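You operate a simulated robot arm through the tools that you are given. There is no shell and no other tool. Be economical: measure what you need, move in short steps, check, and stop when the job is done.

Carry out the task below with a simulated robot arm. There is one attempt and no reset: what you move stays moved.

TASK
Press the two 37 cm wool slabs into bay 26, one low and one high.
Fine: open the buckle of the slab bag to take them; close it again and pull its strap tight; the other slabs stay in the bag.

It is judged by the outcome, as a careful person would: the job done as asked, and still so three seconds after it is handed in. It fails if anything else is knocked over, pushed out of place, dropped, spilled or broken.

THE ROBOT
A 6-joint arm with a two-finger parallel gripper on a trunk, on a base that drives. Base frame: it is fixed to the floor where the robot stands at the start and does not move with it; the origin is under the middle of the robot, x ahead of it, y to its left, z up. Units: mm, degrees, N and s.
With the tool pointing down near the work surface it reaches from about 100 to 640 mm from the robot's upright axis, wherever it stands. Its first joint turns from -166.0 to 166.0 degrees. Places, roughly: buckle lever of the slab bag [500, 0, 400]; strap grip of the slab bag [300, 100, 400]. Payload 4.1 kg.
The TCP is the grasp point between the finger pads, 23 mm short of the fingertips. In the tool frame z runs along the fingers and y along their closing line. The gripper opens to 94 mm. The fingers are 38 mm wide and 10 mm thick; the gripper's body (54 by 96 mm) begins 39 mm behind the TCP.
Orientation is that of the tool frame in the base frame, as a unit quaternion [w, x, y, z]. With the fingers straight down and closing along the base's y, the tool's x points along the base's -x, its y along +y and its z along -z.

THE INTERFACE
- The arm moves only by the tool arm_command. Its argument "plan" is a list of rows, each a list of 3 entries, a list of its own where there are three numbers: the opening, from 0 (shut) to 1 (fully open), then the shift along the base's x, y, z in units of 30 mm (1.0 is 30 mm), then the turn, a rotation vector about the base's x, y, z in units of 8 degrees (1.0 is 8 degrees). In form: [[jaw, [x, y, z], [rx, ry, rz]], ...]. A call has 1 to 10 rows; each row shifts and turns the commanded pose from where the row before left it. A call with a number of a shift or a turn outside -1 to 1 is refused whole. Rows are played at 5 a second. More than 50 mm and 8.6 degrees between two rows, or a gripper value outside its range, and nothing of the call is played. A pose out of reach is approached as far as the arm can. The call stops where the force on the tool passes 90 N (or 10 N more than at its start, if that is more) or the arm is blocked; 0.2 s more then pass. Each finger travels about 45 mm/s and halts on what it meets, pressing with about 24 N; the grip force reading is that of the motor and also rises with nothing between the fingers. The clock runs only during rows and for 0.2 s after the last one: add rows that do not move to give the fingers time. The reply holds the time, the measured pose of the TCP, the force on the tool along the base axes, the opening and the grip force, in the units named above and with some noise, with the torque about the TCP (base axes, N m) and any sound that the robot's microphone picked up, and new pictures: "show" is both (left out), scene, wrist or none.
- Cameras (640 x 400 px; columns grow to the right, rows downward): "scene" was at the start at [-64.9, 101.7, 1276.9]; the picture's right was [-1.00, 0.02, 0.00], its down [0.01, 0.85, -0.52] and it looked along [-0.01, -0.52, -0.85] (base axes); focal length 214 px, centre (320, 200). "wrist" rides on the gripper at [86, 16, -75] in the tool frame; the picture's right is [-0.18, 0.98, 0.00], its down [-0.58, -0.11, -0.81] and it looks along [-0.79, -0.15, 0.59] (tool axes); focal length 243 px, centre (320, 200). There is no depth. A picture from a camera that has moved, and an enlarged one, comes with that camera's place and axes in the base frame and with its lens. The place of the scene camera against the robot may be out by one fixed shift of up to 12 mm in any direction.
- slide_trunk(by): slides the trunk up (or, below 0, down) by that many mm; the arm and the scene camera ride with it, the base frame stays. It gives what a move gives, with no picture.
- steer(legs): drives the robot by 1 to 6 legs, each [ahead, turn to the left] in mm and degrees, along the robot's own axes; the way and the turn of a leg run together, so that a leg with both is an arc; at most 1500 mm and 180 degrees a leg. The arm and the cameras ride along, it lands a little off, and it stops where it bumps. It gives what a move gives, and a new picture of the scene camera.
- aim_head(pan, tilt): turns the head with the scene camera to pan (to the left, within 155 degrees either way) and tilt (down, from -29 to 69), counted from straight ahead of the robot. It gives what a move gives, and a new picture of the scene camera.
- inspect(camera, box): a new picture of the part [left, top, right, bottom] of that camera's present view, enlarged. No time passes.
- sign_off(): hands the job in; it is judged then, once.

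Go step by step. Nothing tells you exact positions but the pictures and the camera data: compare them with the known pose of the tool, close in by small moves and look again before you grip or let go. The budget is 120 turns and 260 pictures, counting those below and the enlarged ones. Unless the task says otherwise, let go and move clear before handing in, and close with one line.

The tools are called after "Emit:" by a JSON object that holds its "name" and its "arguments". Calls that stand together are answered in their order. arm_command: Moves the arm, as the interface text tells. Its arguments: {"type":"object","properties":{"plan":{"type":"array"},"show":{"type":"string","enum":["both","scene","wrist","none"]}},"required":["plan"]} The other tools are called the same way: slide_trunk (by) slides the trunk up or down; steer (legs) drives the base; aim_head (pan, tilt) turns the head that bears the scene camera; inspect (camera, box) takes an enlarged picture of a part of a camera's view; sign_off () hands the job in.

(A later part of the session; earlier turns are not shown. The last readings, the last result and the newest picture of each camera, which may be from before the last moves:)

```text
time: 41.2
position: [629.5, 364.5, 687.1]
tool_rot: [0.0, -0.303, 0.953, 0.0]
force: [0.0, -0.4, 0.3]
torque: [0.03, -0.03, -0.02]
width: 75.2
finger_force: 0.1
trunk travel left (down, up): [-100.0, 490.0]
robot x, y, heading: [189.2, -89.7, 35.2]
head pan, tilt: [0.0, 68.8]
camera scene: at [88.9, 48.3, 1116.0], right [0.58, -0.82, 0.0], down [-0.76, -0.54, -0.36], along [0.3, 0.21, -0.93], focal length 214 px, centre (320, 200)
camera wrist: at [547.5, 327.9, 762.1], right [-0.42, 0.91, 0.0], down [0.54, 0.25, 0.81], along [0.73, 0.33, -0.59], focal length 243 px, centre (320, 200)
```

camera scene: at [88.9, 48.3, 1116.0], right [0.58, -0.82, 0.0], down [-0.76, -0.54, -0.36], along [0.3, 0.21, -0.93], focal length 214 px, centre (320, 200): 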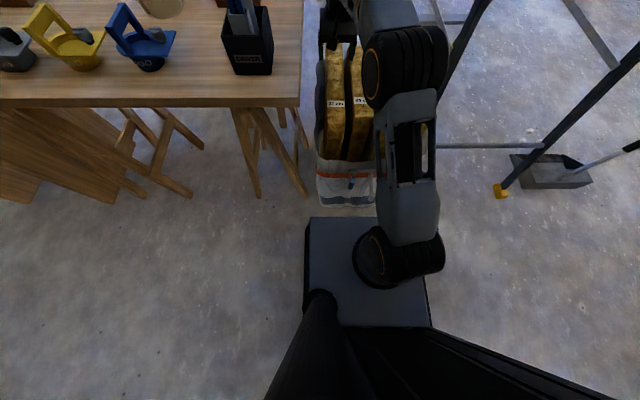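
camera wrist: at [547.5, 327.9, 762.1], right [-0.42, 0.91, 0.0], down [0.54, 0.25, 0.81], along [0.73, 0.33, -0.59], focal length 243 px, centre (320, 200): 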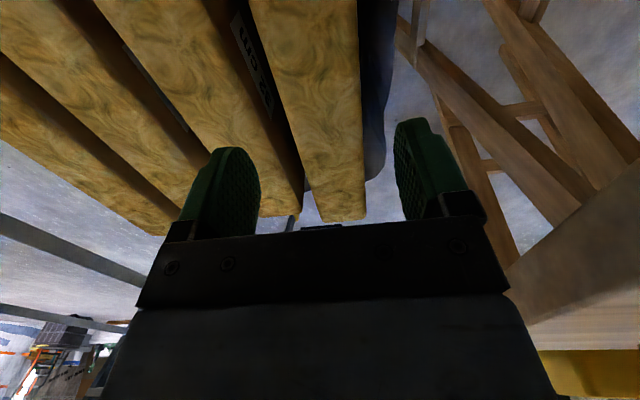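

Gripper is nearly centred over the left 37 slab (top about z 630). Small correction toward its middle, then a short descent.

Emit:
{"name": "arm_command", "arguments": {"plan": [[0.82, [-0.65, -0.34, 0], [0, 0, -0.35]], [0.82, [0, 0, -0.6], [0, 0, 0]], [0.82, [0, 0, -0.6], [0, 0, 0]]]}}

Emit:
{"name": "inspect", "arguments": {"camera": "scene", "box": [290, 10, 450, 110]}}

```text
time: 42.0
position: [610.4, 351.6, 651.4]
tool_rot: [0.0, -0.279, 0.96, 0.0]
force: [-0.4, 0.5, 1.8]
torque: [0.02, -0.03, 0.01]
width: 77.2
finger_force: 0.0
trunk travel left (down, up): [-100.0, 490.0]
robot x, y, heading: [186.9, -87.9, 35.3]
head pan, tilt: [0.0, 68.8]
camera scene: at [89.0, 48.5, 1116.0], right [0.58, -0.82, 0.0], down [-0.76, -0.54, -0.36], along [0.3, 0.21, -0.93], focal length 214 px, centre (320, 200)
camera wrist: at [526.7, 319.3, 725.7], right [-0.37, 0.93, 0.0], down [0.55, 0.22, 0.81], along [0.75, 0.3, -0.59], focal length 243 px, centre (320, 200)
```

scene: 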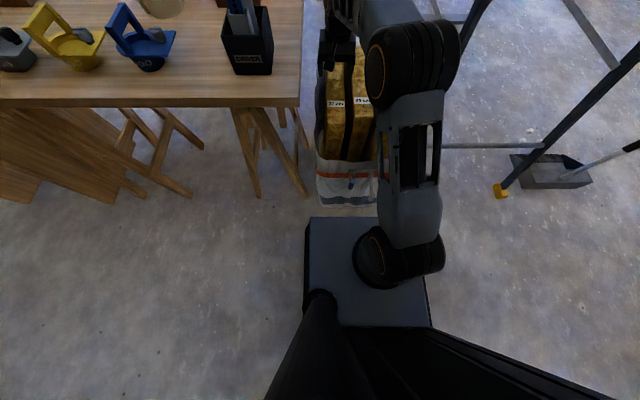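
wrist: 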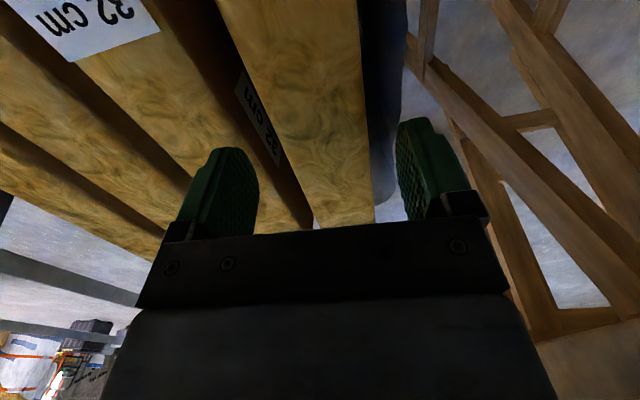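

```text
4.00 times, centred on (370, 60) of scene
camera zoom: at [89.0, 48.5, 1116.0], right [0.58, -0.82, 0.0], down [-0.76, -0.54, -0.36], along [0.3, 0.21, -0.93], focal length 858 px, centre (120, 760)
```

zoom: 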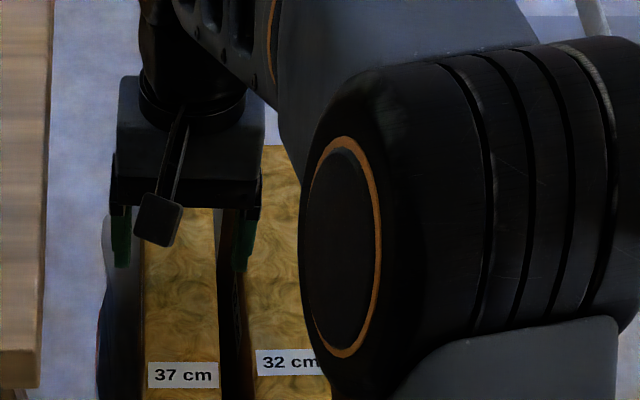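

Fingers straddle the slab evenly. Narrow slightly, descend about 45 mm, then close.

Emit:
{"name": "arm_command", "arguments": {"plan": [[0.74, [0, 0, 0], [0, 0, 0]], [0.74, [0, 0, -0.55], [0, 0, 0]], [0.74, [0, 0, -0.55], [0, 0, 0]], [0.74, [0, 0, -0.4], [0, 0, 0]], [0.74, [0, 0, 0], [0, 0, 0]]]}}

Emit:
{"name": "inspect", "arguments": {"camera": "scene", "box": [290, 10, 450, 110]}}

```text
time: 43.2
position: [606.0, 351.4, 606.3]
tool_rot: [-0.001, -0.28, 0.96, -0.001]
force: [-0.3, -0.3, -0.1]
torque: [0.0, 0.01, 0.01]
width: 69.3
finger_force: 0.0
trunk travel left (down, up): [-100.0, 490.0]
robot x, y, heading: [189.8, -86.7, 35.3]
head pan, tilt: [0.0, 68.8]
camera scene: at [89.1, 48.5, 1116.0], right [0.58, -0.82, 0.0], down [-0.76, -0.54, -0.36], along [0.3, 0.21, -0.93], focal length 214 px, centre (320, 200)
camera wrist: at [523.3, 319.3, 681.1], right [-0.37, 0.93, 0.0], down [0.55, 0.22, 0.81], along [0.75, 0.3, -0.59], focal length 243 px, centre (320, 200)
```

scene: 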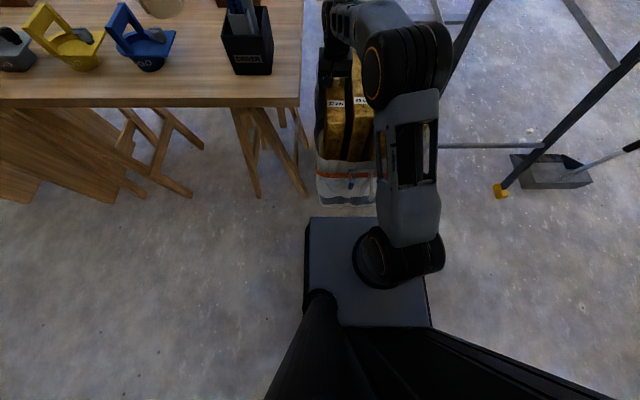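
wrist: 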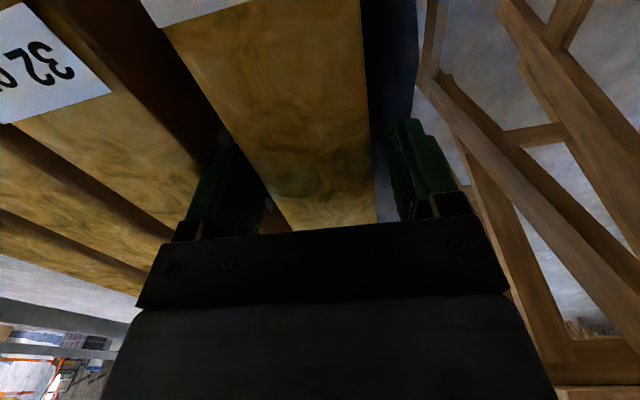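

```text
4.00 times, centred on (370, 60) of scene
camera zoom: at [89.1, 48.5, 1116.0], right [0.58, -0.82, 0.0], down [-0.76, -0.54, -0.36], along [0.3, 0.21, -0.93], focal length 858 px, centre (120, 760)
```

zoom: 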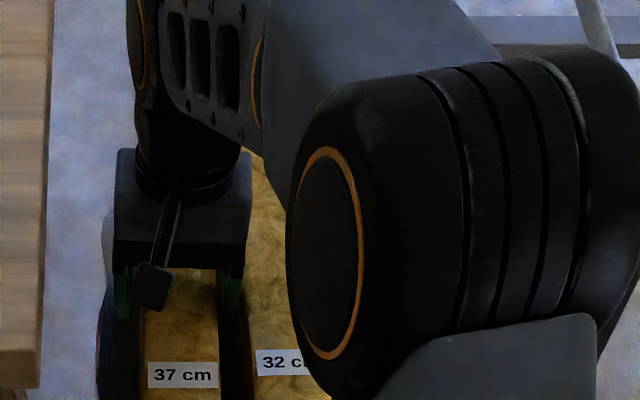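

Emit:
{"name": "arm_command", "arguments": {"plan": [[0.74, [0, 0, -0.25], [0, 0, 0]], [0.74, [0, 0, -0.25], [0, 0, 0]], [0.3, [0, 0, 0], [0, 0, 0]], [0.3, [0, 0, 0], [0, 0, 0]], [0.3, [0, 0, 0], [0, 0, 0]], [0.3, [0, 0, 0], [0, 0, 0]], [0.3, [0, 0, 0], [0, 0, 0]]], "show": "wrist"}}

```text
time: 44.8
position: [607.1, 351.1, 592.0]
tool_rot: [0.001, -0.28, 0.96, 0.0]
force: [-0.1, -0.3, -0.2]
torque: [0.07, -0.04, 0.13]
width: 61.1
finger_force: 24.3
trunk travel left (down, up): [-100.0, 490.0]
robot x, y, heading: [189.8, -90.4, 35.2]
head pan, tilt: [0.0, 68.8]
camera wrist: at [524.3, 319.3, 667.3], right [-0.37, 0.93, 0.0], down [0.55, 0.22, 0.81], along [0.75, 0.3, -0.59], focal length 243 px, centre (320, 200)
```

wrist: 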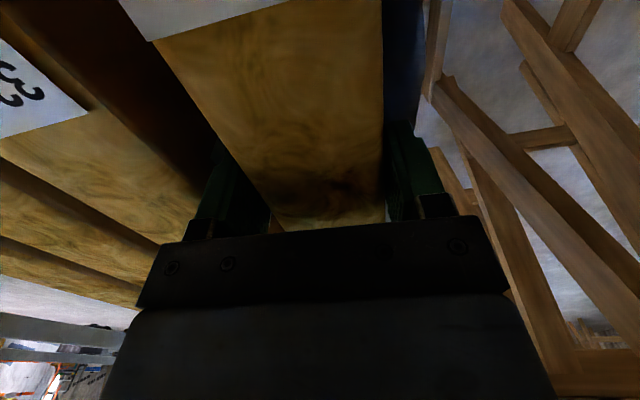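

Gripped on 61 mm of wool. Lift a little with the arm and check, then with the trunk.

Emit:
{"name": "arm_command", "arguments": {"plan": [[0.3, [0, 0, 0.5], [0, 0, 0]], [0.3, [0, 0, 0.7], [0, 0, 0]], [0.3, [0, 0, 0.8], [0, 0, 0]]], "show": "wrist"}}

Emit:
{"name": "slide_trunk", "arguments": {"by": 200}}

Emit:
{"name": "aim_head", "arguments": {"pan": 0, "tilt": 60}}

```text
time: 45.6
position: [608.1, 351.6, 650.6]
tool_rot: [0.001, -0.278, 0.96, -0.001]
force: [0.8, 0.7, -2.3]
torque: [-0.02, 0.06, 0.02]
width: 60.5
finger_force: 24.3
trunk travel left (down, up): [-100.0, 490.0]
robot x, y, heading: [192.9, -88.2, 35.0]
head pan, tilt: [0.0, 68.8]
camera wrist: at [524.6, 320.3, 726.2], right [-0.37, 0.93, 0.0], down [0.55, 0.22, 0.81], along [0.75, 0.3, -0.59], focal length 243 px, centre (320, 200)
```

wrist: 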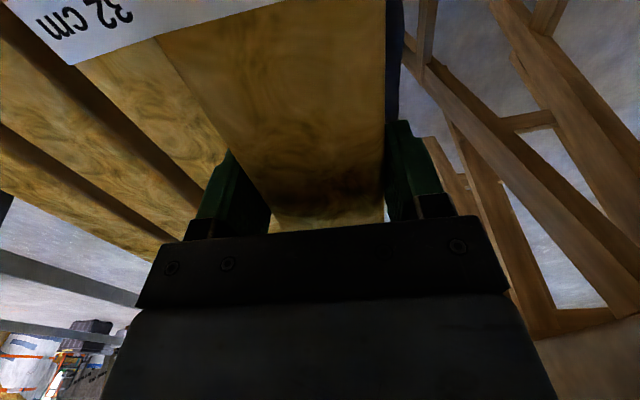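

```text
time: 47.7
position: [608.9, 353.2, 851.4]
tool_rot: [0.0, -0.279, 0.96, -0.001]
force: [0.2, 0.6, -2.9]
torque: [-0.01, 0.08, -0.05]
width: 60.2
finger_force: 23.6
trunk travel left (down, up): [-300.0, 290.0]
robot x, y, heading: [193.1, -91.3, 35.0]
head pan, tilt: [0.0, 68.8]
```

```text
time: 48.4
position: [608.4, 353.1, 850.4]
tool_rot: [0.0, -0.279, 0.96, -0.001]
force: [-0.1, 1.1, -2.5]
torque: [-0.04, 0.03, -0.02]
width: 60.3
finger_force: 24.0
trunk travel left (down, up): [-300.0, 290.0]
robot x, y, heading: [194.7, -85.7, 35.1]
head pan, tilt: [0.0, 60.0]
camera scene: at [97.9, 54.8, 1325.3], right [0.58, -0.82, 0.0], down [-0.71, -0.5, -0.5], along [0.41, 0.29, -0.87], focal length 214 px, centre (320, 200)
```

scene: 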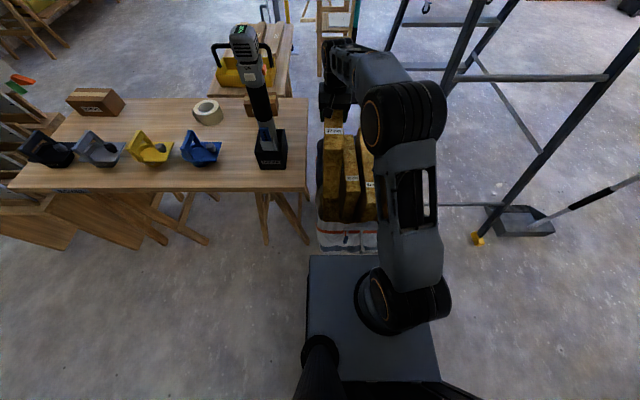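

Slab rising cleanly. Raise the trunk all the way and look.

Emit:
{"name": "slide_trunk", "arguments": {"by": 288}}

Emit:
{"name": "aim_head", "arguments": {"pan": 0, "tilt": 45}}

Emit:
{"name": "inspect", "arguments": {"camera": "scene", "box": [240, 30, 480, 240]}}

```text
time: 51.3
position: [607.8, 352.8, 1139.6]
tool_rot: [0.0, -0.28, 0.96, 0.0]
force: [-0.1, -0.2, -2.9]
torque: [-0.04, 0.04, 0.0]
width: 59.7
finger_force: 23.8
trunk travel left (down, up): [-588.0, 2.0]
robot x, y, heading: [189.9, -89.4, 35.1]
head pan, tilt: [0.0, 60.0]
```

```text
time: 52.1
position: [606.9, 354.2, 1139.4]
tool_rot: [0.0, -0.279, 0.96, 0.0]
force: [0.0, 0.3, -1.8]
torque: [-0.03, 0.06, 0.01]
width: 60.0
finger_force: 23.6
trunk travel left (down, up): [-588.0, 2.0]
robot x, y, heading: [195.2, -88.7, 35.1]
head pan, tilt: [0.0, 45.0]
camera scene: at [109.9, 63.3, 1632.8], right [0.58, -0.82, 0.0], down [-0.58, -0.41, -0.71], along [0.58, 0.41, -0.71], focal length 214 px, centre (320, 200)
```

scene: 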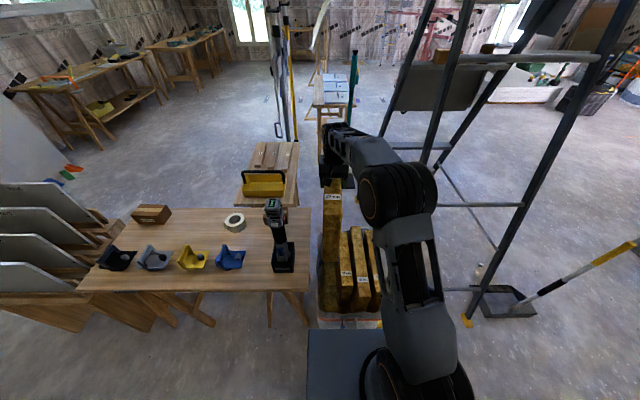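

```text
1.90 times, centred on (360, 135) of scene
camera zoom: at [109.9, 63.3, 1632.8], right [0.58, -0.82, 0.0], down [-0.58, -0.41, -0.71], along [0.58, 0.41, -0.71], focal length 408 px, centre (244, 324)
```

zoom: 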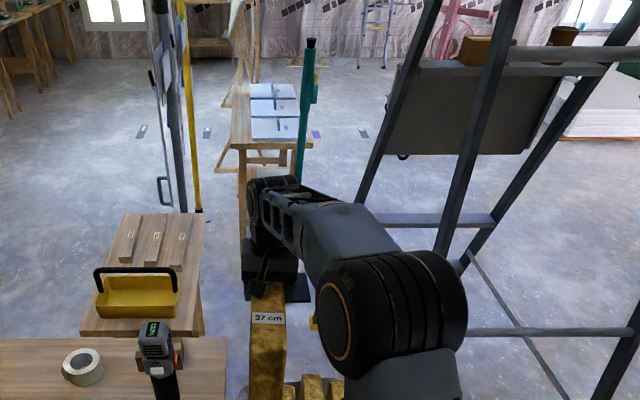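

Emit:
{"name": "inspect", "arguments": {"camera": "scene", "box": [290, 170, 410, 340]}}

```text
2.35 times, centred on (350, 255) of scene
camera zoom: at [109.9, 63.3, 1632.8], right [0.58, -0.82, 0.0], down [-0.58, -0.41, -0.71], along [0.58, 0.41, -0.71], focal length 505 px, centre (249, 71)
```

zoom: 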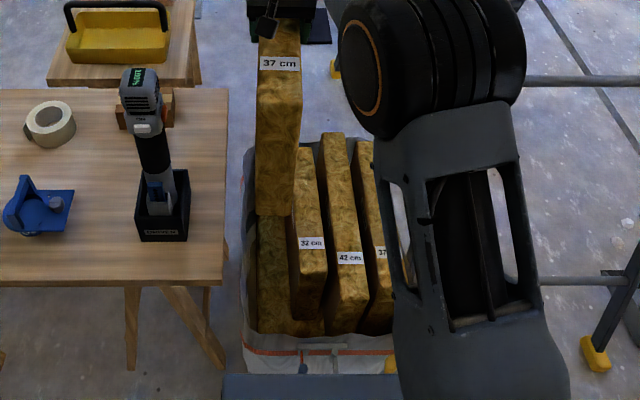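

The slab is clear (bottom near z 810). The stud wall turns out to be directly behind the robot, parallel to the bag front. I back away, draw the slab in, and turn it crosswise.

Emit:
{"name": "steer", "arguments": {"legs": [[-220, 0]]}}

Emit:
{"name": "arm_command", "arguments": {"plan": [[0.3, [-0.33, -0.6, 0], [0, 0, 1]], [0.3, [-0.33, -0.6, 0], [0, 0, 1]], [0.3, [-0.33, -0.6, 0], [0, 0, 1]], [0.3, [-0.33, -0.6, 0], [0, 0, 1]], [0.3, [-0.33, -0.6, 0], [0, 0, 1]], [0.3, [-0.33, -0.6, 0], [0, 0, 1]], [0.3, [-0.33, -0.6, 0], [0, 0, 1]], [0.3, [-0.33, -0.6, 0], [0, 0, 1]]]}}

```text
time: 53.8
position: [426.2, 226.3, 1139.9]
tool_rot: [0.001, -0.279, 0.96, -0.001]
force: [0.6, -0.3, -2.9]
torque: [-0.04, 0.05, 0.0]
width: 59.9
finger_force: 23.6
trunk travel left (down, up): [-588.0, 2.0]
robot x, y, heading: [11.9, -217.4, 35.0]
head pan, tilt: [0.0, 45.0]
camera scene: at [-70.8, -63.9, 1632.9], right [0.58, -0.82, 0.0], down [-0.58, -0.41, -0.71], along [0.58, 0.41, -0.71], focal length 214 px, centre (320, 200)
```

scene: 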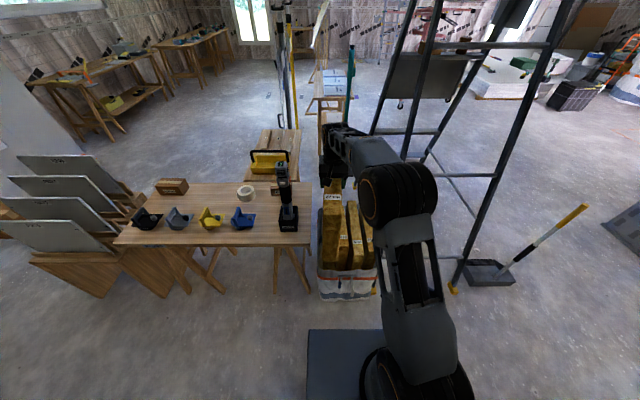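

```text
time: 55.6
position: [347.1, 82.7, 1138.4]
tool_rot: [0.0, 0.746, -0.666, 0.0]
force: [0.0, -0.2, -3.6]
torque: [-0.06, -0.03, -0.01]
width: 59.8
finger_force: 24.1
trunk travel left (down, up): [-588.0, 2.0]
robot x, y, heading: [12.2, -217.6, 35.2]
head pan, tilt: [0.0, 45.0]
camera scene: at [-70.3, -63.8, 1632.9], right [0.58, -0.82, 0.0], down [-0.58, -0.41, -0.71], along [0.58, 0.41, -0.71], focal length 214 px, centre (320, 200)
camera wrist: at [340.0, -4.6, 1214.1], right [-1.0, 0.07, 0.0], down [0.04, 0.59, 0.81], along [0.06, 0.8, -0.59], focal length 243 px, centre (320, 200)
```

scene: 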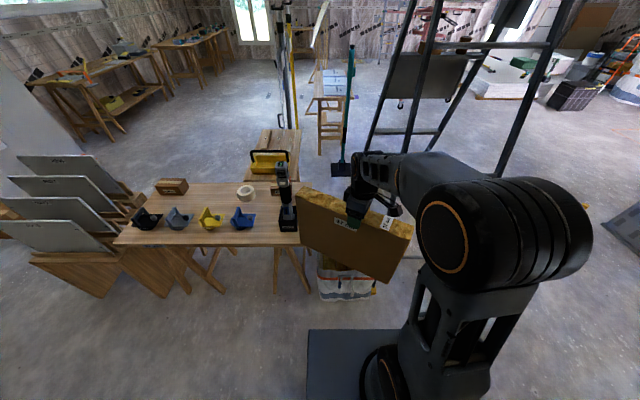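
wrist: 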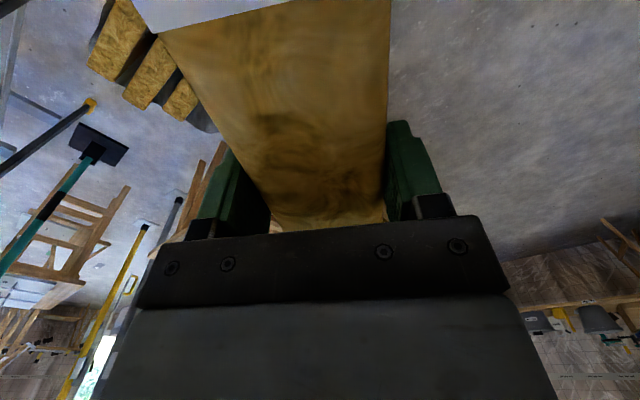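

Slab hangs square. Finish turning it across, then turn the robot to the wall.

Emit:
{"name": "arm_command", "arguments": {"plan": [[0.3, [0.2, -0.3, 0], [0, 0, 1]], [0.3, [0.2, -0.3, 0], [0, 0, 1]], [0.3, [0, 0, 0], [0, 0, 1]], [0.3, [0, 0, 0], [0, 0, 0.56]]], "show": "none"}}

Emit:
{"name": "steer", "arguments": {"legs": [[0, -180]]}}

Emit:
{"name": "aim_head", "arguments": {"pan": 0, "tilt": 25}}

```text
time: 56.6
position: [360.5, 65.7, 1139.4]
tool_rot: [0.001, 0.887, -0.462, 0.0]
force: [-0.2, -0.2, -1.7]
torque: [-0.05, -0.03, 0.02]
width: 59.5
finger_force: 24.0
trunk travel left (down, up): [-588.0, 2.0]
robot x, y, heading: [13.2, -215.8, 35.3]
head pan, tilt: [0.0, 45.0]
```

```text
time: 64.4
position: [-348.5, -479.2, 1139.0]
tool_rot: [0.001, 0.481, 0.877, -0.001]
force: [0.6, 0.0, -1.1]
torque: [0.08, 0.01, 0.01]
width: 59.9
finger_force: 24.0
trunk travel left (down, up): [-588.0, 2.0]
robot x, y, heading: [7.0, -216.5, -147.3]
head pan, tilt: [0.0, 45.0]
camera scene: at [79.9, -363.8, 1632.9], right [-0.54, 0.84, 0.0], down [0.6, 0.38, -0.71], along [-0.6, -0.38, -0.71], focal length 214 px, centre (320, 200)
```

scene: 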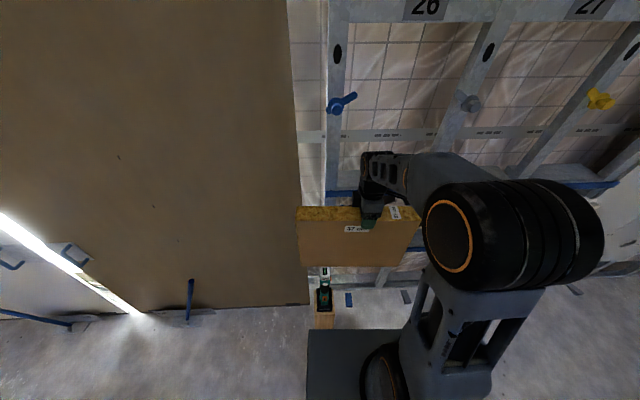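

```text
time: 65.3
position: [-348.4, -479.4, 1138.6]
tool_rot: [0.0, 0.481, 0.877, 0.0]
force: [0.2, -0.1, -2.9]
torque: [0.02, 0.02, 0.01]
width: 60.0
finger_force: 23.7
trunk travel left (down, up): [-588.0, 2.0]
robot x, y, heading: [11.5, -213.2, -147.8]
head pan, tilt: [0.0, 25.0]
camera scene: at [70.8, -369.6, 1663.4], right [-0.54, 0.84, 0.0], down [0.36, 0.23, -0.91], along [-0.76, -0.49, -0.42], focal length 214 px, centre (320, 200)
```

scene: 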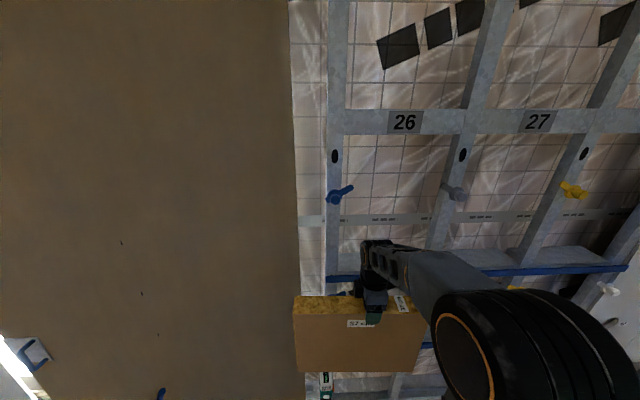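

I see bay 26 with two knobs by it and a small device standing on a wooden block on the floor below. Inspect these.

Emit:
{"name": "inspect", "arguments": {"camera": "scene", "box": [300, 90, 500, 215]}}

Emit:
{"name": "aim_head", "arguments": {"pan": 0, "tilt": 55}}

Emit:
{"name": "inspect", "arguments": {"camera": "scene", "box": [290, 100, 490, 300]}}

```text
3.20 times, centred on (400, 152) of scene
camera zoom: at [70.8, -369.6, 1663.4], right [-0.54, 0.84, 0.0], down [0.36, 0.23, -0.91], along [-0.76, -0.49, -0.42], focal length 686 px, centre (64, 352)
```

zoom: 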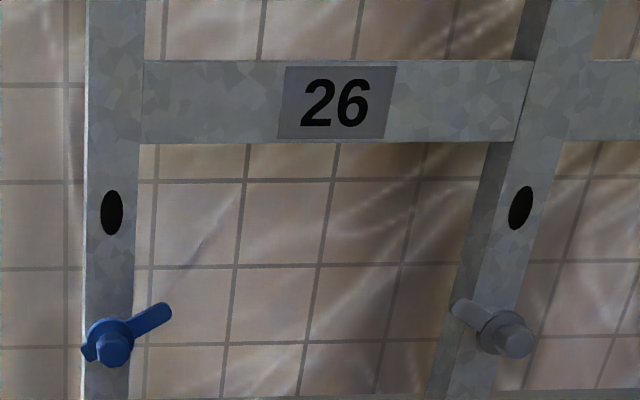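

```text
time: 66.2
position: [-348.8, -481.0, 1139.1]
tool_rot: [0.0, 0.481, 0.877, 0.0]
force: [-0.2, 0.0, -2.1]
torque: [0.02, 0.02, 0.0]
width: 60.0
finger_force: 23.3
trunk travel left (down, up): [-588.0, 2.0]
robot x, y, heading: [13.9, -212.1, -147.1]
head pan, tilt: [0.0, 55.0]
camera scene: at [87.6, -358.9, 1619.5], right [-0.54, 0.84, 0.0], down [0.69, 0.44, -0.57], along [-0.48, -0.31, -0.82], focal length 214 px, centre (320, 200)
```

scene: 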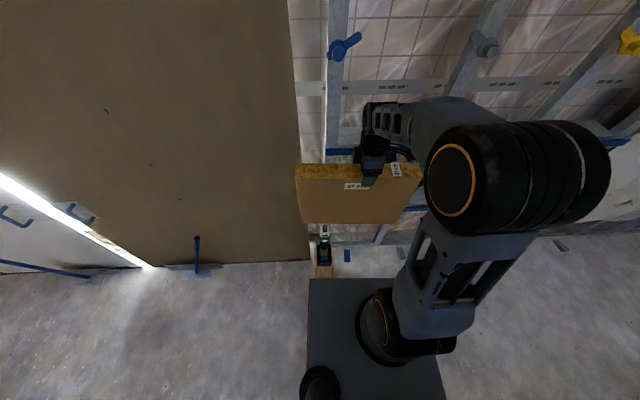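

```text
2.00 times, centred on (390, 200) of scene
camera zoom: at [87.6, -358.9, 1619.5], right [-0.54, 0.84, 0.0], down [0.69, 0.44, -0.57], along [-0.48, -0.31, -0.82], focal length 429 px, centre (180, 200)
```

zoom: 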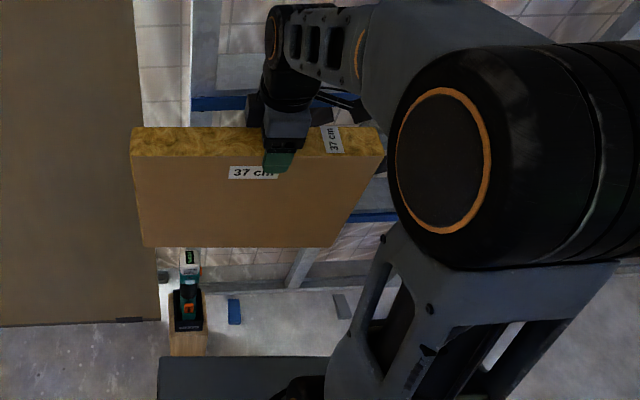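

Measured: stud faces at u≈−799 (35° axis), bay 26 clear between v≈−245 and 105, shelves' tops near z 540 and 1040, header bottom ~1571; slab is 370×260×61. A device on a stand sits at u −612, v −302, top z 692: keep clear. I reposition to the right of it.

Emit:
{"name": "steer", "arguments": {"legs": [[0, -43], [161, 0], [0, 45]]}}

Emit:
{"name": "aim_head", "arguments": {"pan": 0, "tilt": 20}}

Emit:
{"name": "inspect", "arguments": {"camera": "scene", "box": [200, 50, 520, 250]}}

```text
time: 71.7
position: [-492.9, -470.5, 1137.4]
tool_rot: [0.0, 0.457, 0.889, 0.0]
force: [-0.5, 0.9, -2.0]
torque: [0.07, 0.02, 0.02]
width: 59.7
finger_force: 24.2
trunk travel left (down, up): [-588.0, 2.0]
robot x, y, heading: [-147.2, -187.5, -144.5]
head pan, tilt: [0.0, 55.0]
camera scene: at [-63.9, -326.9, 1619.4], right [-0.58, 0.81, 0.0], down [0.66, 0.48, -0.57], along [-0.47, -0.33, -0.82], focal length 214 px, centre (320, 200)
```

scene: 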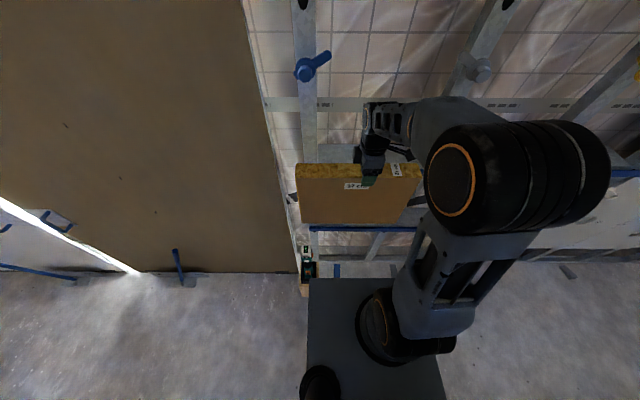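

```text
time: 72.7
position: [-492.3, -469.9, 1140.5]
tool_rot: [0.0, 0.458, 0.889, 0.0]
force: [0.6, 0.0, -3.0]
torque: [0.07, -0.01, 0.04]
width: 59.9
finger_force: 24.1
trunk travel left (down, up): [-588.0, 2.0]
robot x, y, heading: [-144.6, -188.6, -144.4]
head pan, tilt: [0.0, 20.0]
camera scene: at [-81.2, -339.1, 1671.5], right [-0.58, 0.81, 0.0], down [0.28, 0.2, -0.94], along [-0.76, -0.55, -0.34], focal length 214 px, centre (320, 200)
```

scene: 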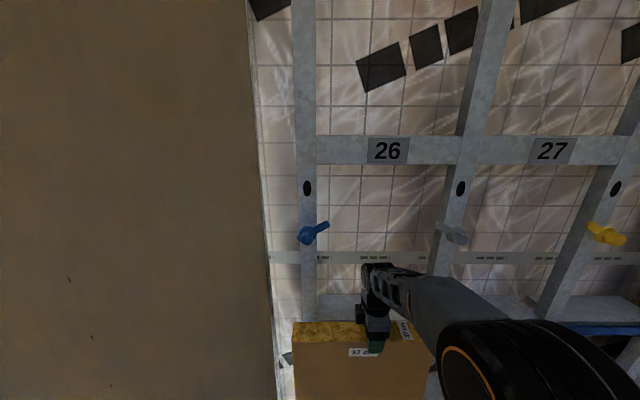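

```text
2.00 times, centred on (360, 150) of scene
camera zoom: at [-81.2, -339.1, 1671.5], right [-0.58, 0.81, 0.0], down [0.28, 0.2, -0.94], along [-0.76, -0.55, -0.34], focal length 429 px, centre (240, 300)
```

zoom: 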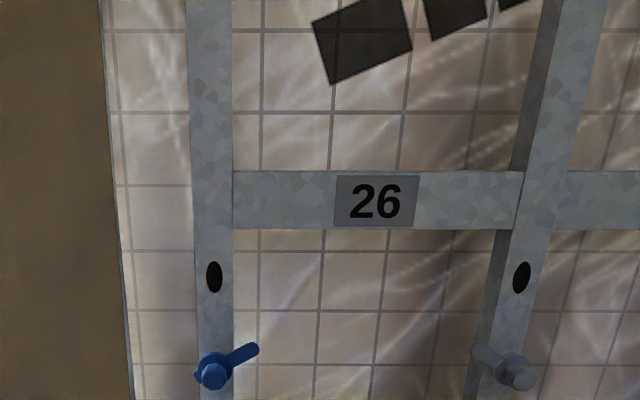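

The robot stands square to the wall. Raise the slab to the high compartment and centre it on the bay (shift +53 mm to the right).

Emit:
{"name": "arm_command", "arguments": {"plan": [[0.3, [-0.171, 0.24, 0.9], [0, 0, 0]], [0.3, [-0.171, 0.24, 0.9], [0, 0, 0]], [0.3, [-0.171, 0.24, 0.9], [0, 0, 0]], [0.3, [-0.171, 0.24, 0.9], [0, 0, 0]], [0.3, [-0.171, 0.24, 0.9], [0, 0, 0]], [0.3, [-0.171, 0.24, 0.9], [0, 0, 0]]]}}

Emit:
{"name": "aim_head", "arguments": {"pan": 0, "tilt": 42}}

Emit:
{"name": "inspect", "arguments": {"camera": "scene", "box": [240, 40, 480, 240]}}

```text
time: 74.1
position: [-521.6, -426.2, 1301.9]
tool_rot: [0.0, 0.458, 0.889, 0.0]
force: [-0.9, 1.0, -1.4]
torque: [0.04, 0.03, -0.01]
width: 59.9
finger_force: 24.2
trunk travel left (down, up): [-588.0, 2.0]
robot x, y, heading: [-150.0, -190.1, -144.4]
head pan, tilt: [0.0, 20.0]
camera scene: at [-81.1, -338.8, 1671.5], right [-0.58, 0.81, 0.0], down [0.28, 0.2, -0.94], along [-0.76, -0.55, -0.34], focal length 214 px, centre (320, 200)
camera wrist: at [-560.5, -347.7, 1376.7], right [0.91, 0.42, 0.0], down [0.25, -0.54, 0.81], along [0.34, -0.73, -0.59], focal length 243 px, centre (320, 200)
```

scene: 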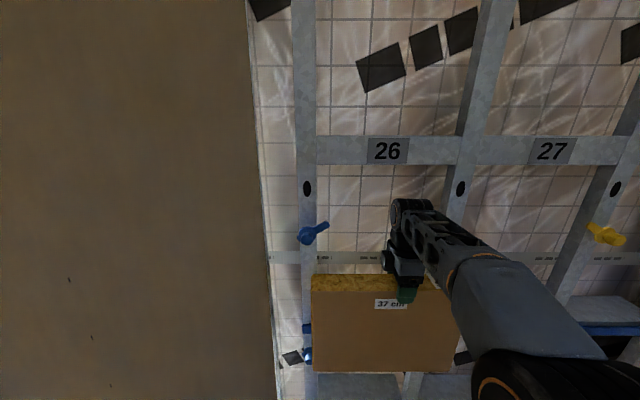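
wrist: 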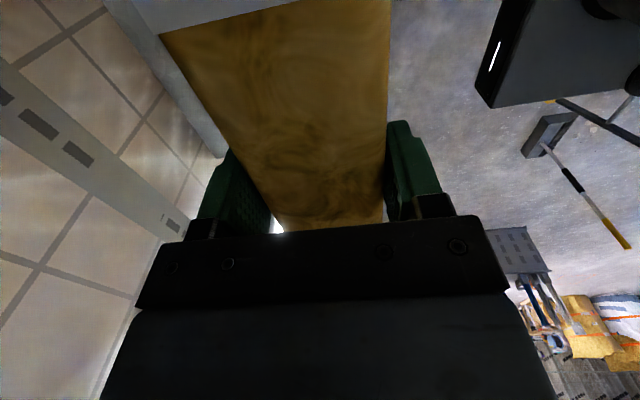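

```text
time: 75.0
position: [-521.9, -427.9, 1301.0]
tool_rot: [0.0, 0.458, 0.889, 0.0]
force: [-0.3, -0.3, -3.3]
torque: [0.08, 0.05, -0.02]
width: 60.0
finger_force: 24.0
trunk travel left (down, up): [-588.0, 2.0]
robot x, y, heading: [-151.7, -190.2, -144.4]
head pan, tilt: [0.0, 42.0]
camera scene: at [-73.5, -333.5, 1637.3], right [-0.58, 0.81, 0.0], down [0.54, 0.39, -0.74], along [-0.6, -0.43, -0.67], focal length 214 px, centre (320, 200)
```

scene: 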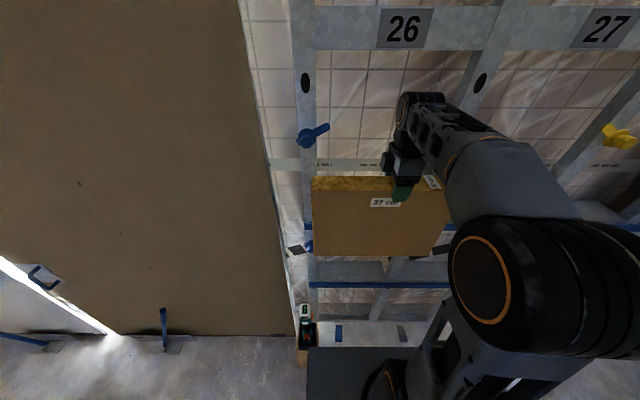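

```text
2.00 times, centred on (360, 140) of scene
camera zoom: at [-73.5, -333.5, 1637.3], right [-0.58, 0.81, 0.0], down [0.54, 0.39, -0.74], along [-0.6, -0.43, -0.67], focal length 429 px, centre (240, 320)
```

zoom: 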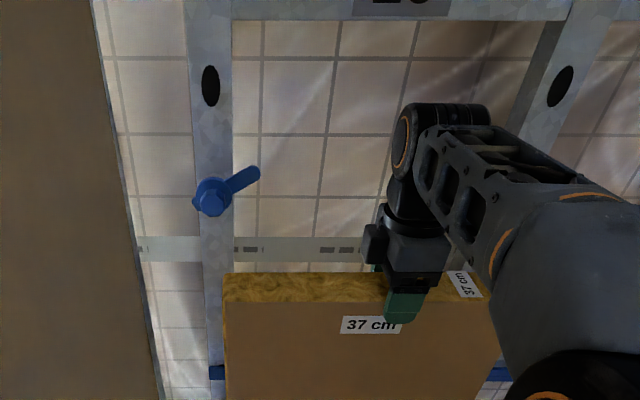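

Slab is centred (left edge −248, bay −238…113) and its bottom ~14 mm above the upper shelf. I push it straight toward the bay.

Emit:
{"name": "arm_command", "arguments": {"plan": [[0.3, [-0.543, -0.387, 0], [0, 0, 0]], [0.3, [-0.543, -0.387, 0], [0, 0, 0]], [0.3, [-0.543, -0.387, 0], [0, 0, 0]], [0.3, [-0.543, -0.387, 0], [0, 0, 0]], [0.3, [-0.4, -0.285, 0], [0, 0, 0]]]}}

Emit:
{"name": "inspect", "arguments": {"camera": "scene", "box": [240, 40, 480, 240]}}

```text
time: 76.2
position: [-600.2, -483.0, 1300.3]
tool_rot: [0.0, 0.458, 0.889, 0.0]
force: [4.9, 2.0, -1.8]
torque: [0.68, -1.11, -0.5]
width: 61.9
finger_force: 23.6
trunk travel left (down, up): [-588.0, 2.0]
robot x, y, heading: [-145.9, -189.0, -144.2]
head pan, tilt: [0.0, 42.0]
camera scene: at [-72.5, -333.2, 1637.2], right [-0.58, 0.81, 0.0], down [0.54, 0.39, -0.74], along [-0.6, -0.43, -0.67], focal length 214 px, centre (320, 200)
camera wrist: at [-638.7, -402.6, 1375.9], right [0.91, 0.42, 0.0], down [0.25, -0.54, 0.81], along [0.34, -0.73, -0.59], focal length 243 px, centre (320, 200)
```

scene: 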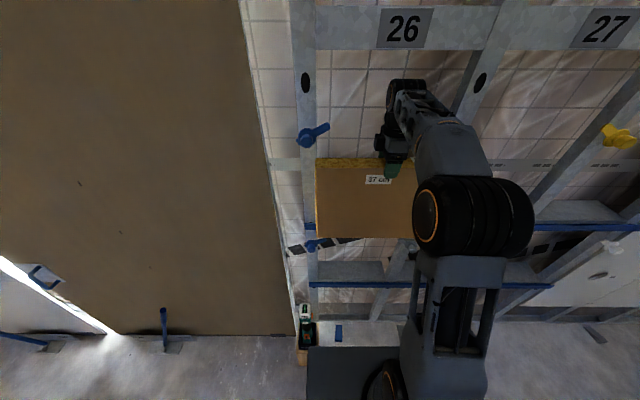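
wrist: 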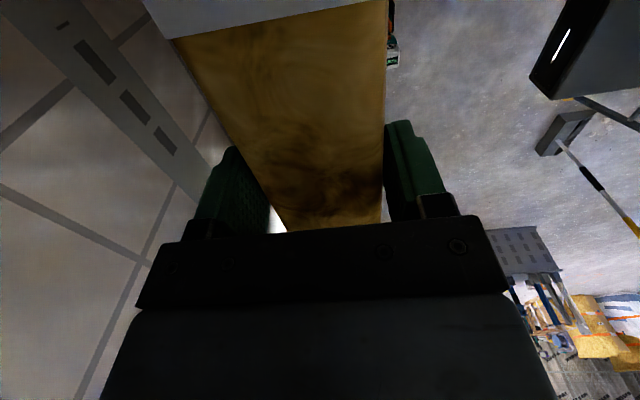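

```text
2.00 times, centred on (360, 140) of scene
camera zoom: at [-72.5, -333.2, 1637.2], right [-0.58, 0.81, 0.0], down [0.54, 0.39, -0.74], along [-0.6, -0.43, -0.67], focal length 429 px, centre (240, 320)
```

zoom: 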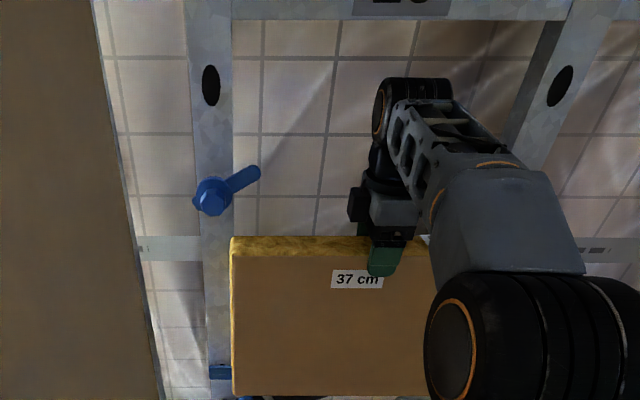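

First contact with the studs (5 N). I nudge 4 mm left to even the squeeze and push on slowly.

Emit:
{"name": "arm_command", "arguments": {"plan": [[0.3, [0.08, -0.11, 0], [0, 0, 0]], [0.3, [-0.27, -0.194, 0], [0, 0, 0]], [0.3, [-0.27, -0.194, 0], [0, 0, 0]], [0.3, [-0.27, -0.194, 0], [0, 0, 0]]]}}

Emit:
{"name": "inspect", "arguments": {"camera": "scene", "box": [240, 40, 480, 240]}}

```text
time: 77.2
position: [-619.7, -501.3, 1300.7]
tool_rot: [0.0, 0.457, 0.889, 0.0]
force: [3.6, 12.2, -0.7]
torque: [0.82, -1.33, 0.45]
width: 64.1
finger_force: 24.0
trunk travel left (down, up): [-588.0, 2.0]
robot x, y, heading: [-146.1, -189.8, -144.2]
head pan, tilt: [0.0, 42.0]
camera scene: at [-72.9, -331.0, 1637.4], right [-0.58, 0.81, 0.0], down [0.54, 0.39, -0.74], along [-0.6, -0.43, -0.67], focal length 214 px, centre (320, 200)
camera wrist: at [-658.6, -422.2, 1376.1], right [0.91, 0.42, 0.0], down [0.25, -0.54, 0.81], along [0.34, -0.73, -0.59], focal length 243 px, centre (320, 200)
```

scene: 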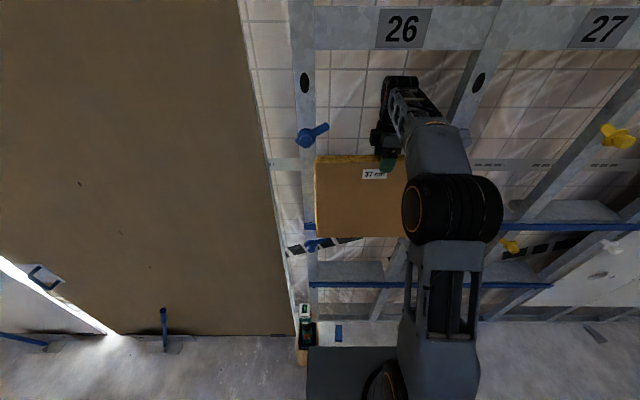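
wrist: 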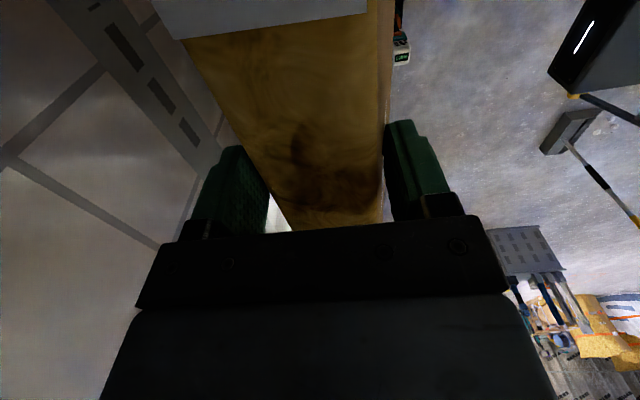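

```text
2.00 times, centred on (360, 140) of scene
camera zoom: at [-72.9, -331.0, 1637.4], right [-0.58, 0.81, 0.0], down [0.54, 0.39, -0.74], along [-0.6, -0.43, -0.67], focal length 429 px, centre (240, 320)
```

zoom: 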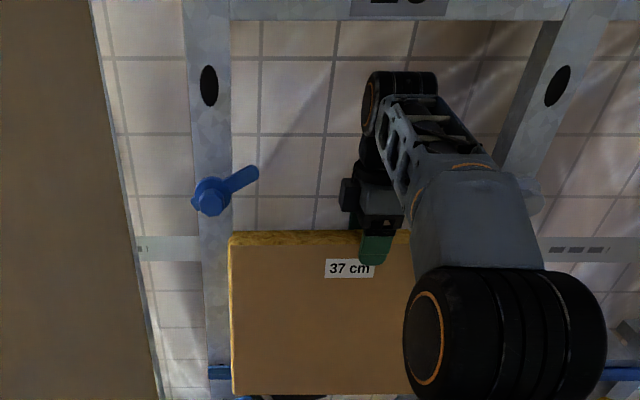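

Going in with mild force (~11 N). Continue ~32 mm until flush.

Emit:
{"name": "arm_command", "arguments": {"plan": [[0.3, [-0.27, -0.194, 0], [0, 0, 0]], [0.3, [-0.27, -0.194, 0], [0, 0, 0]], [0.3, [-0.27, -0.194, 0], [0, 0, 0]]]}}

Emit:
{"name": "inspect", "arguments": {"camera": "scene", "box": [280, 120, 440, 260]}}

```text
time: 78.0
position: [-649.0, -518.4, 1300.9]
tool_rot: [0.0, 0.457, 0.889, 0.001]
force: [0.9, 11.7, -6.3]
torque: [0.69, -0.87, 0.58]
width: 66.3
finger_force: 23.9
trunk travel left (down, up): [-588.0, 2.0]
robot x, y, heading: [-145.8, -185.4, -144.2]
head pan, tilt: [0.0, 42.0]
camera scene: at [-73.9, -331.2, 1637.4], right [-0.58, 0.81, 0.0], down [0.54, 0.39, -0.74], along [-0.6, -0.43, -0.67], focal length 214 px, centre (320, 200)
camera wrist: at [-686.7, -438.6, 1376.3], right [0.91, 0.42, 0.0], down [0.25, -0.54, 0.81], along [0.34, -0.73, -0.59], focal length 243 px, centre (320, 200)
```

scene: 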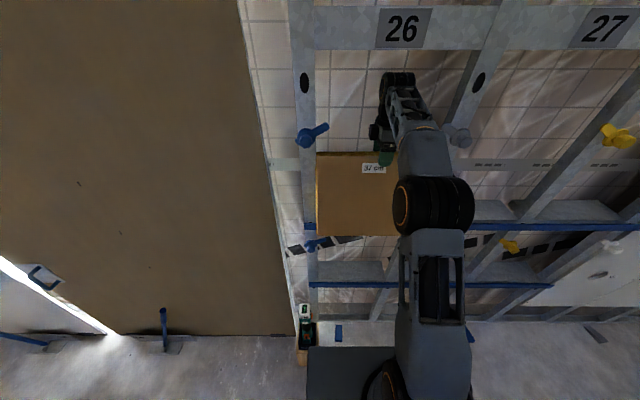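
wrist: 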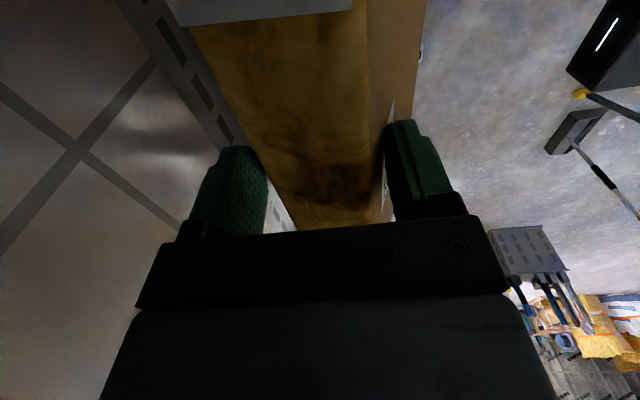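

```text
2.86 times, centred on (360, 190) of scene
camera zoom: at [-73.9, -331.2, 1637.4], right [-0.58, 0.81, 0.0], down [0.54, 0.39, -0.74], along [-0.6, -0.43, -0.67], focal length 613 px, centre (206, 229)
```

zoom: 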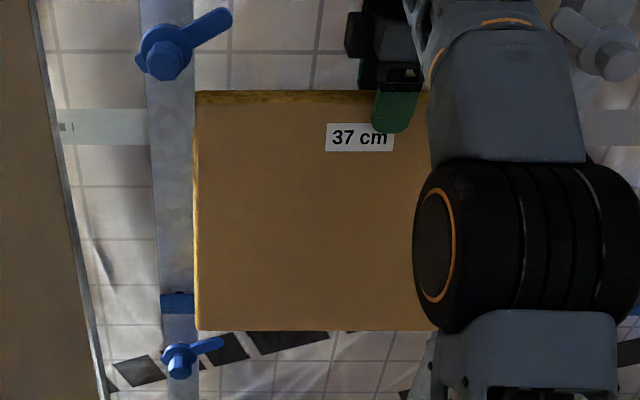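

The top is in, but the slab pivoted in the grip and its bottom lags ~75 mm out. It's wedged at the top, so I release, tilt the hand out over the top edge and withdraw to press the bottom in next.

Emit:
{"name": "arm_command", "arguments": {"plan": [[0.95, [0, 0, 0], [0, 0, 0]], [0.95, [0, 0, 0], [0, 0, 0]], [0.95, [0, 0, 0], [0, 0, 0]]]}}

Emit:
{"name": "inspect", "arguments": {"camera": "scene", "box": [280, 120, 440, 260]}}

```text
time: 78.8
position: [-647.3, -522.0, 1301.6]
tool_rot: [0.0, 0.458, 0.889, -0.001]
force: [1.2, -0.7, 0.3]
torque: [0.0, -0.02, 0.02]
width: 89.3
finger_force: 0.0
trunk travel left (down, up): [-588.0, 2.0]
robot x, y, heading: [-145.2, -186.4, -144.2]
head pan, tilt: [0.0, 42.0]
camera scene: at [-73.4, -333.3, 1637.2], right [-0.58, 0.81, 0.0], down [0.54, 0.39, -0.74], along [-0.6, -0.43, -0.67], focal length 214 px, centre (320, 200)
camera wrist: at [-685.6, -441.0, 1376.7], right [0.91, 0.42, 0.0], down [0.25, -0.54, 0.81], along [0.34, -0.73, -0.59], focal length 243 px, centre (320, 200)
```

scene: 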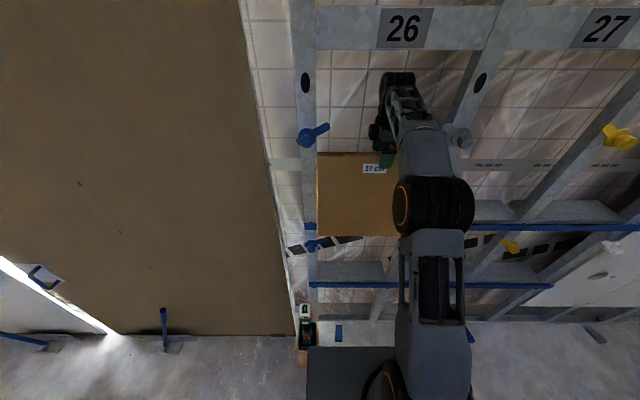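
wrist: 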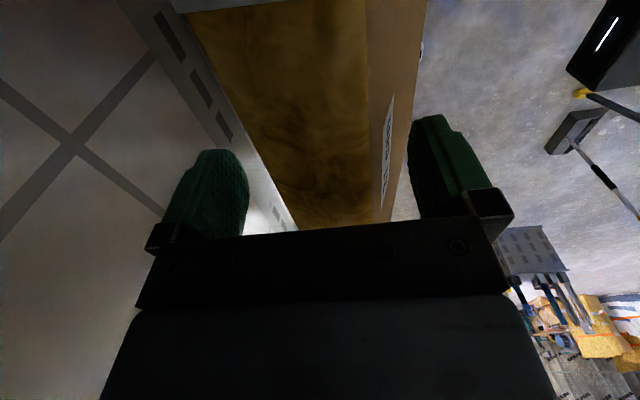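

```text
2.86 times, centred on (360, 190) of scene
camera zoom: at [-73.4, -333.3, 1637.2], right [-0.58, 0.81, 0.0], down [0.54, 0.39, -0.74], along [-0.6, -0.43, -0.67], focal length 613 px, centre (206, 229)
```

zoom: 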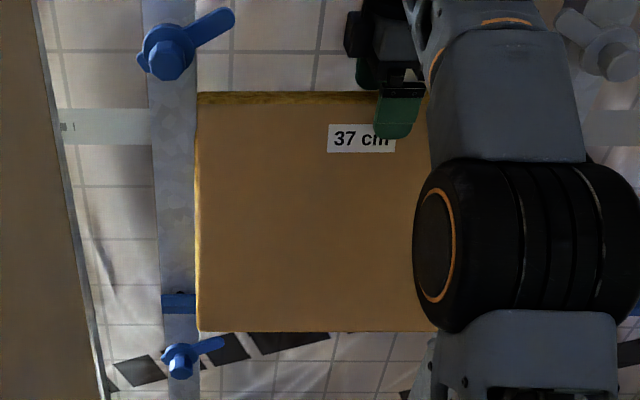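

It stays in place by itself. Tilt the hand out over the top edge and back off.

Emit:
{"name": "arm_command", "arguments": {"plan": [[0.95, [0, 0, 0.4], [-0.58, 0.81, 0]], [0.95, [0, 0, 0.4], [-0.58, 0.81, 0]], [0.95, [0.1, 0.07, 0.4], [-0.58, 0.81, 0]], [0.95, [0.2, 0.14, 0.2], [-0.58, 0.81, 0]]]}}

```text
time: 79.8
position: [-636.1, -514.6, 1345.8]
tool_rot: [-0.127, 0.44, 0.854, -0.246]
force: [1.0, 0.3, -0.5]
torque: [-0.02, 0.0, 0.01]
width: 89.3
finger_force: 0.0
trunk travel left (down, up): [-588.0, 2.0]
robot x, y, heading: [-146.7, -184.7, -144.4]
head pan, tilt: [0.0, 42.0]
camera scene: at [-72.7, -332.9, 1637.2], right [-0.58, 0.81, 0.0], down [0.54, 0.39, -0.74], along [-0.6, -0.43, -0.67], focal length 214 px, centre (320, 200)
camera wrist: at [-644.5, -413.5, 1400.0], right [0.79, 0.33, -0.52], down [0.61, -0.28, 0.74], along [0.1, -0.9, -0.42], focal length 243 px, centre (320, 200)
```

scene: 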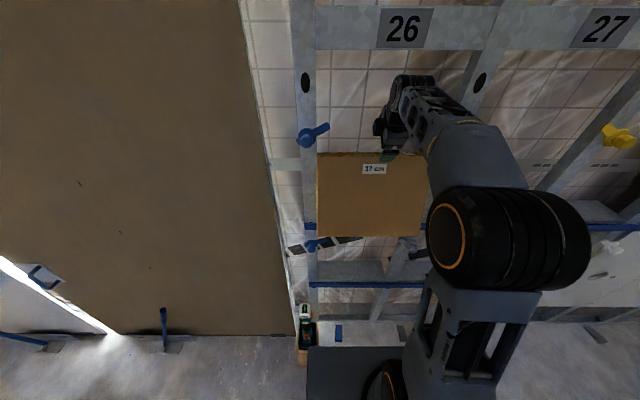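
wrist: 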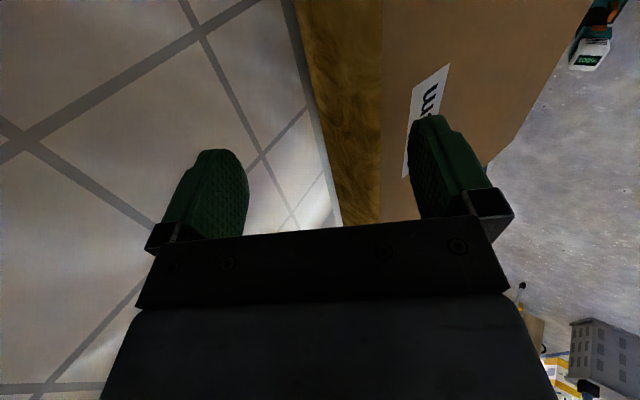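

Emit:
{"name": "arm_command", "arguments": {"plan": [[0.95, [0.814, 0.58, 0.2], [0, 0, 0]], [0.8, [0.814, 0.58, 0], [-0.58, 0.81, 0]], [0.6, [0.814, 0.58, 0], [-0.58, 0.81, 0]], [0.4, [0.814, 0.58, 0], [-0.58, 0.81, 0]], [0.2, [0.814, 0.58, 0], [-0.58, 0.81, 0]], [0, [0, 0, -0.5], [-0.58, 0.81, 0]], [0, [0, 0, -1], [-0.58, 0.81, 0]], [0, [0, 0, -1], [-0.58, 0.81, 0]], [0, [0, 0, -1], [-0.15, 0.2, 0]], [0, [0, 0, -1], [0, 0, 0]]]}}

Emit:
{"name": "inspect", "arguments": {"camera": "scene", "box": [280, 120, 480, 260]}}

```text
time: 82.0
position: [-545.4, -429.0, 1248.3]
tool_rot: [-0.327, 0.369, 0.655, -0.572]
force: [0.3, -0.1, 0.5]
torque: [0.03, 0.0, 0.0]
width: 0.1
finger_force: 24.0
out of reach, approached as far as the arm can: row 6, 7, 9, 10
trunk travel left (down, up): [-588.0, 2.0]
robot x, y, heading: [-149.1, -185.9, -144.2]
head pan, tilt: [0.0, 42.0]
camera scene: at [-73.6, -333.5, 1637.2], right [-0.58, 0.81, 0.0], down [0.54, 0.39, -0.74], along [-0.6, -0.43, -0.67], focal length 214 px, centre (320, 200)
camera wrist: at [-525.7, -315.8, 1243.3], right [0.2, -0.09, -0.98], down [0.97, -0.1, 0.21], along [-0.11, -0.99, 0.06], focal length 243 px, centre (320, 200)
```

scene: 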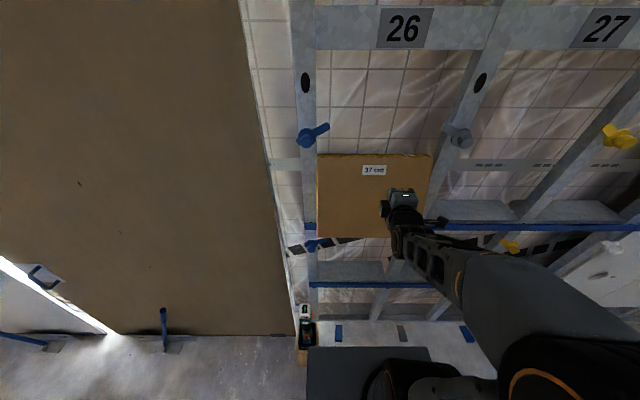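
wrist: 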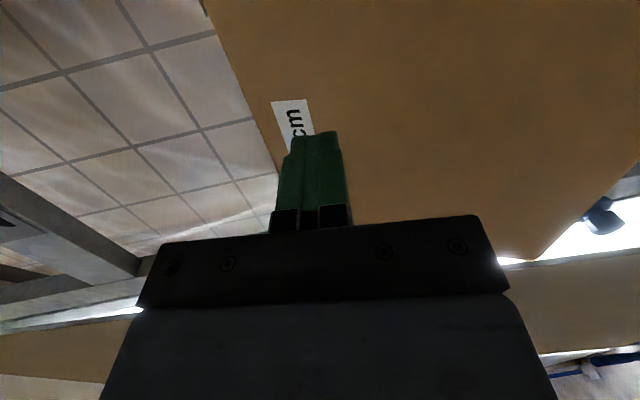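

```text
2.86 times, centred on (380, 190) of scene
camera zoom: at [-73.6, -333.5, 1637.2], right [-0.58, 0.81, 0.0], down [0.54, 0.39, -0.74], along [-0.6, -0.43, -0.67], focal length 613 px, centre (149, 229)
```

zoom: 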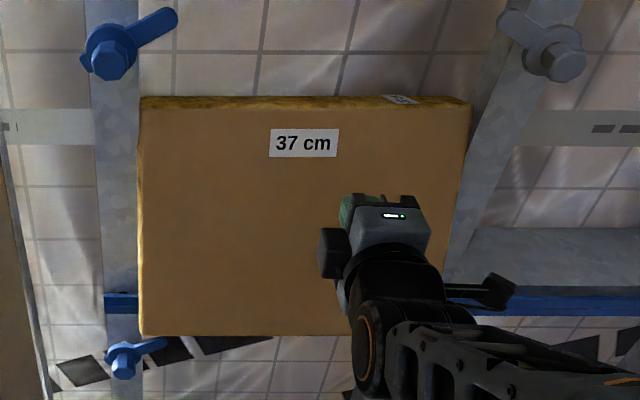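

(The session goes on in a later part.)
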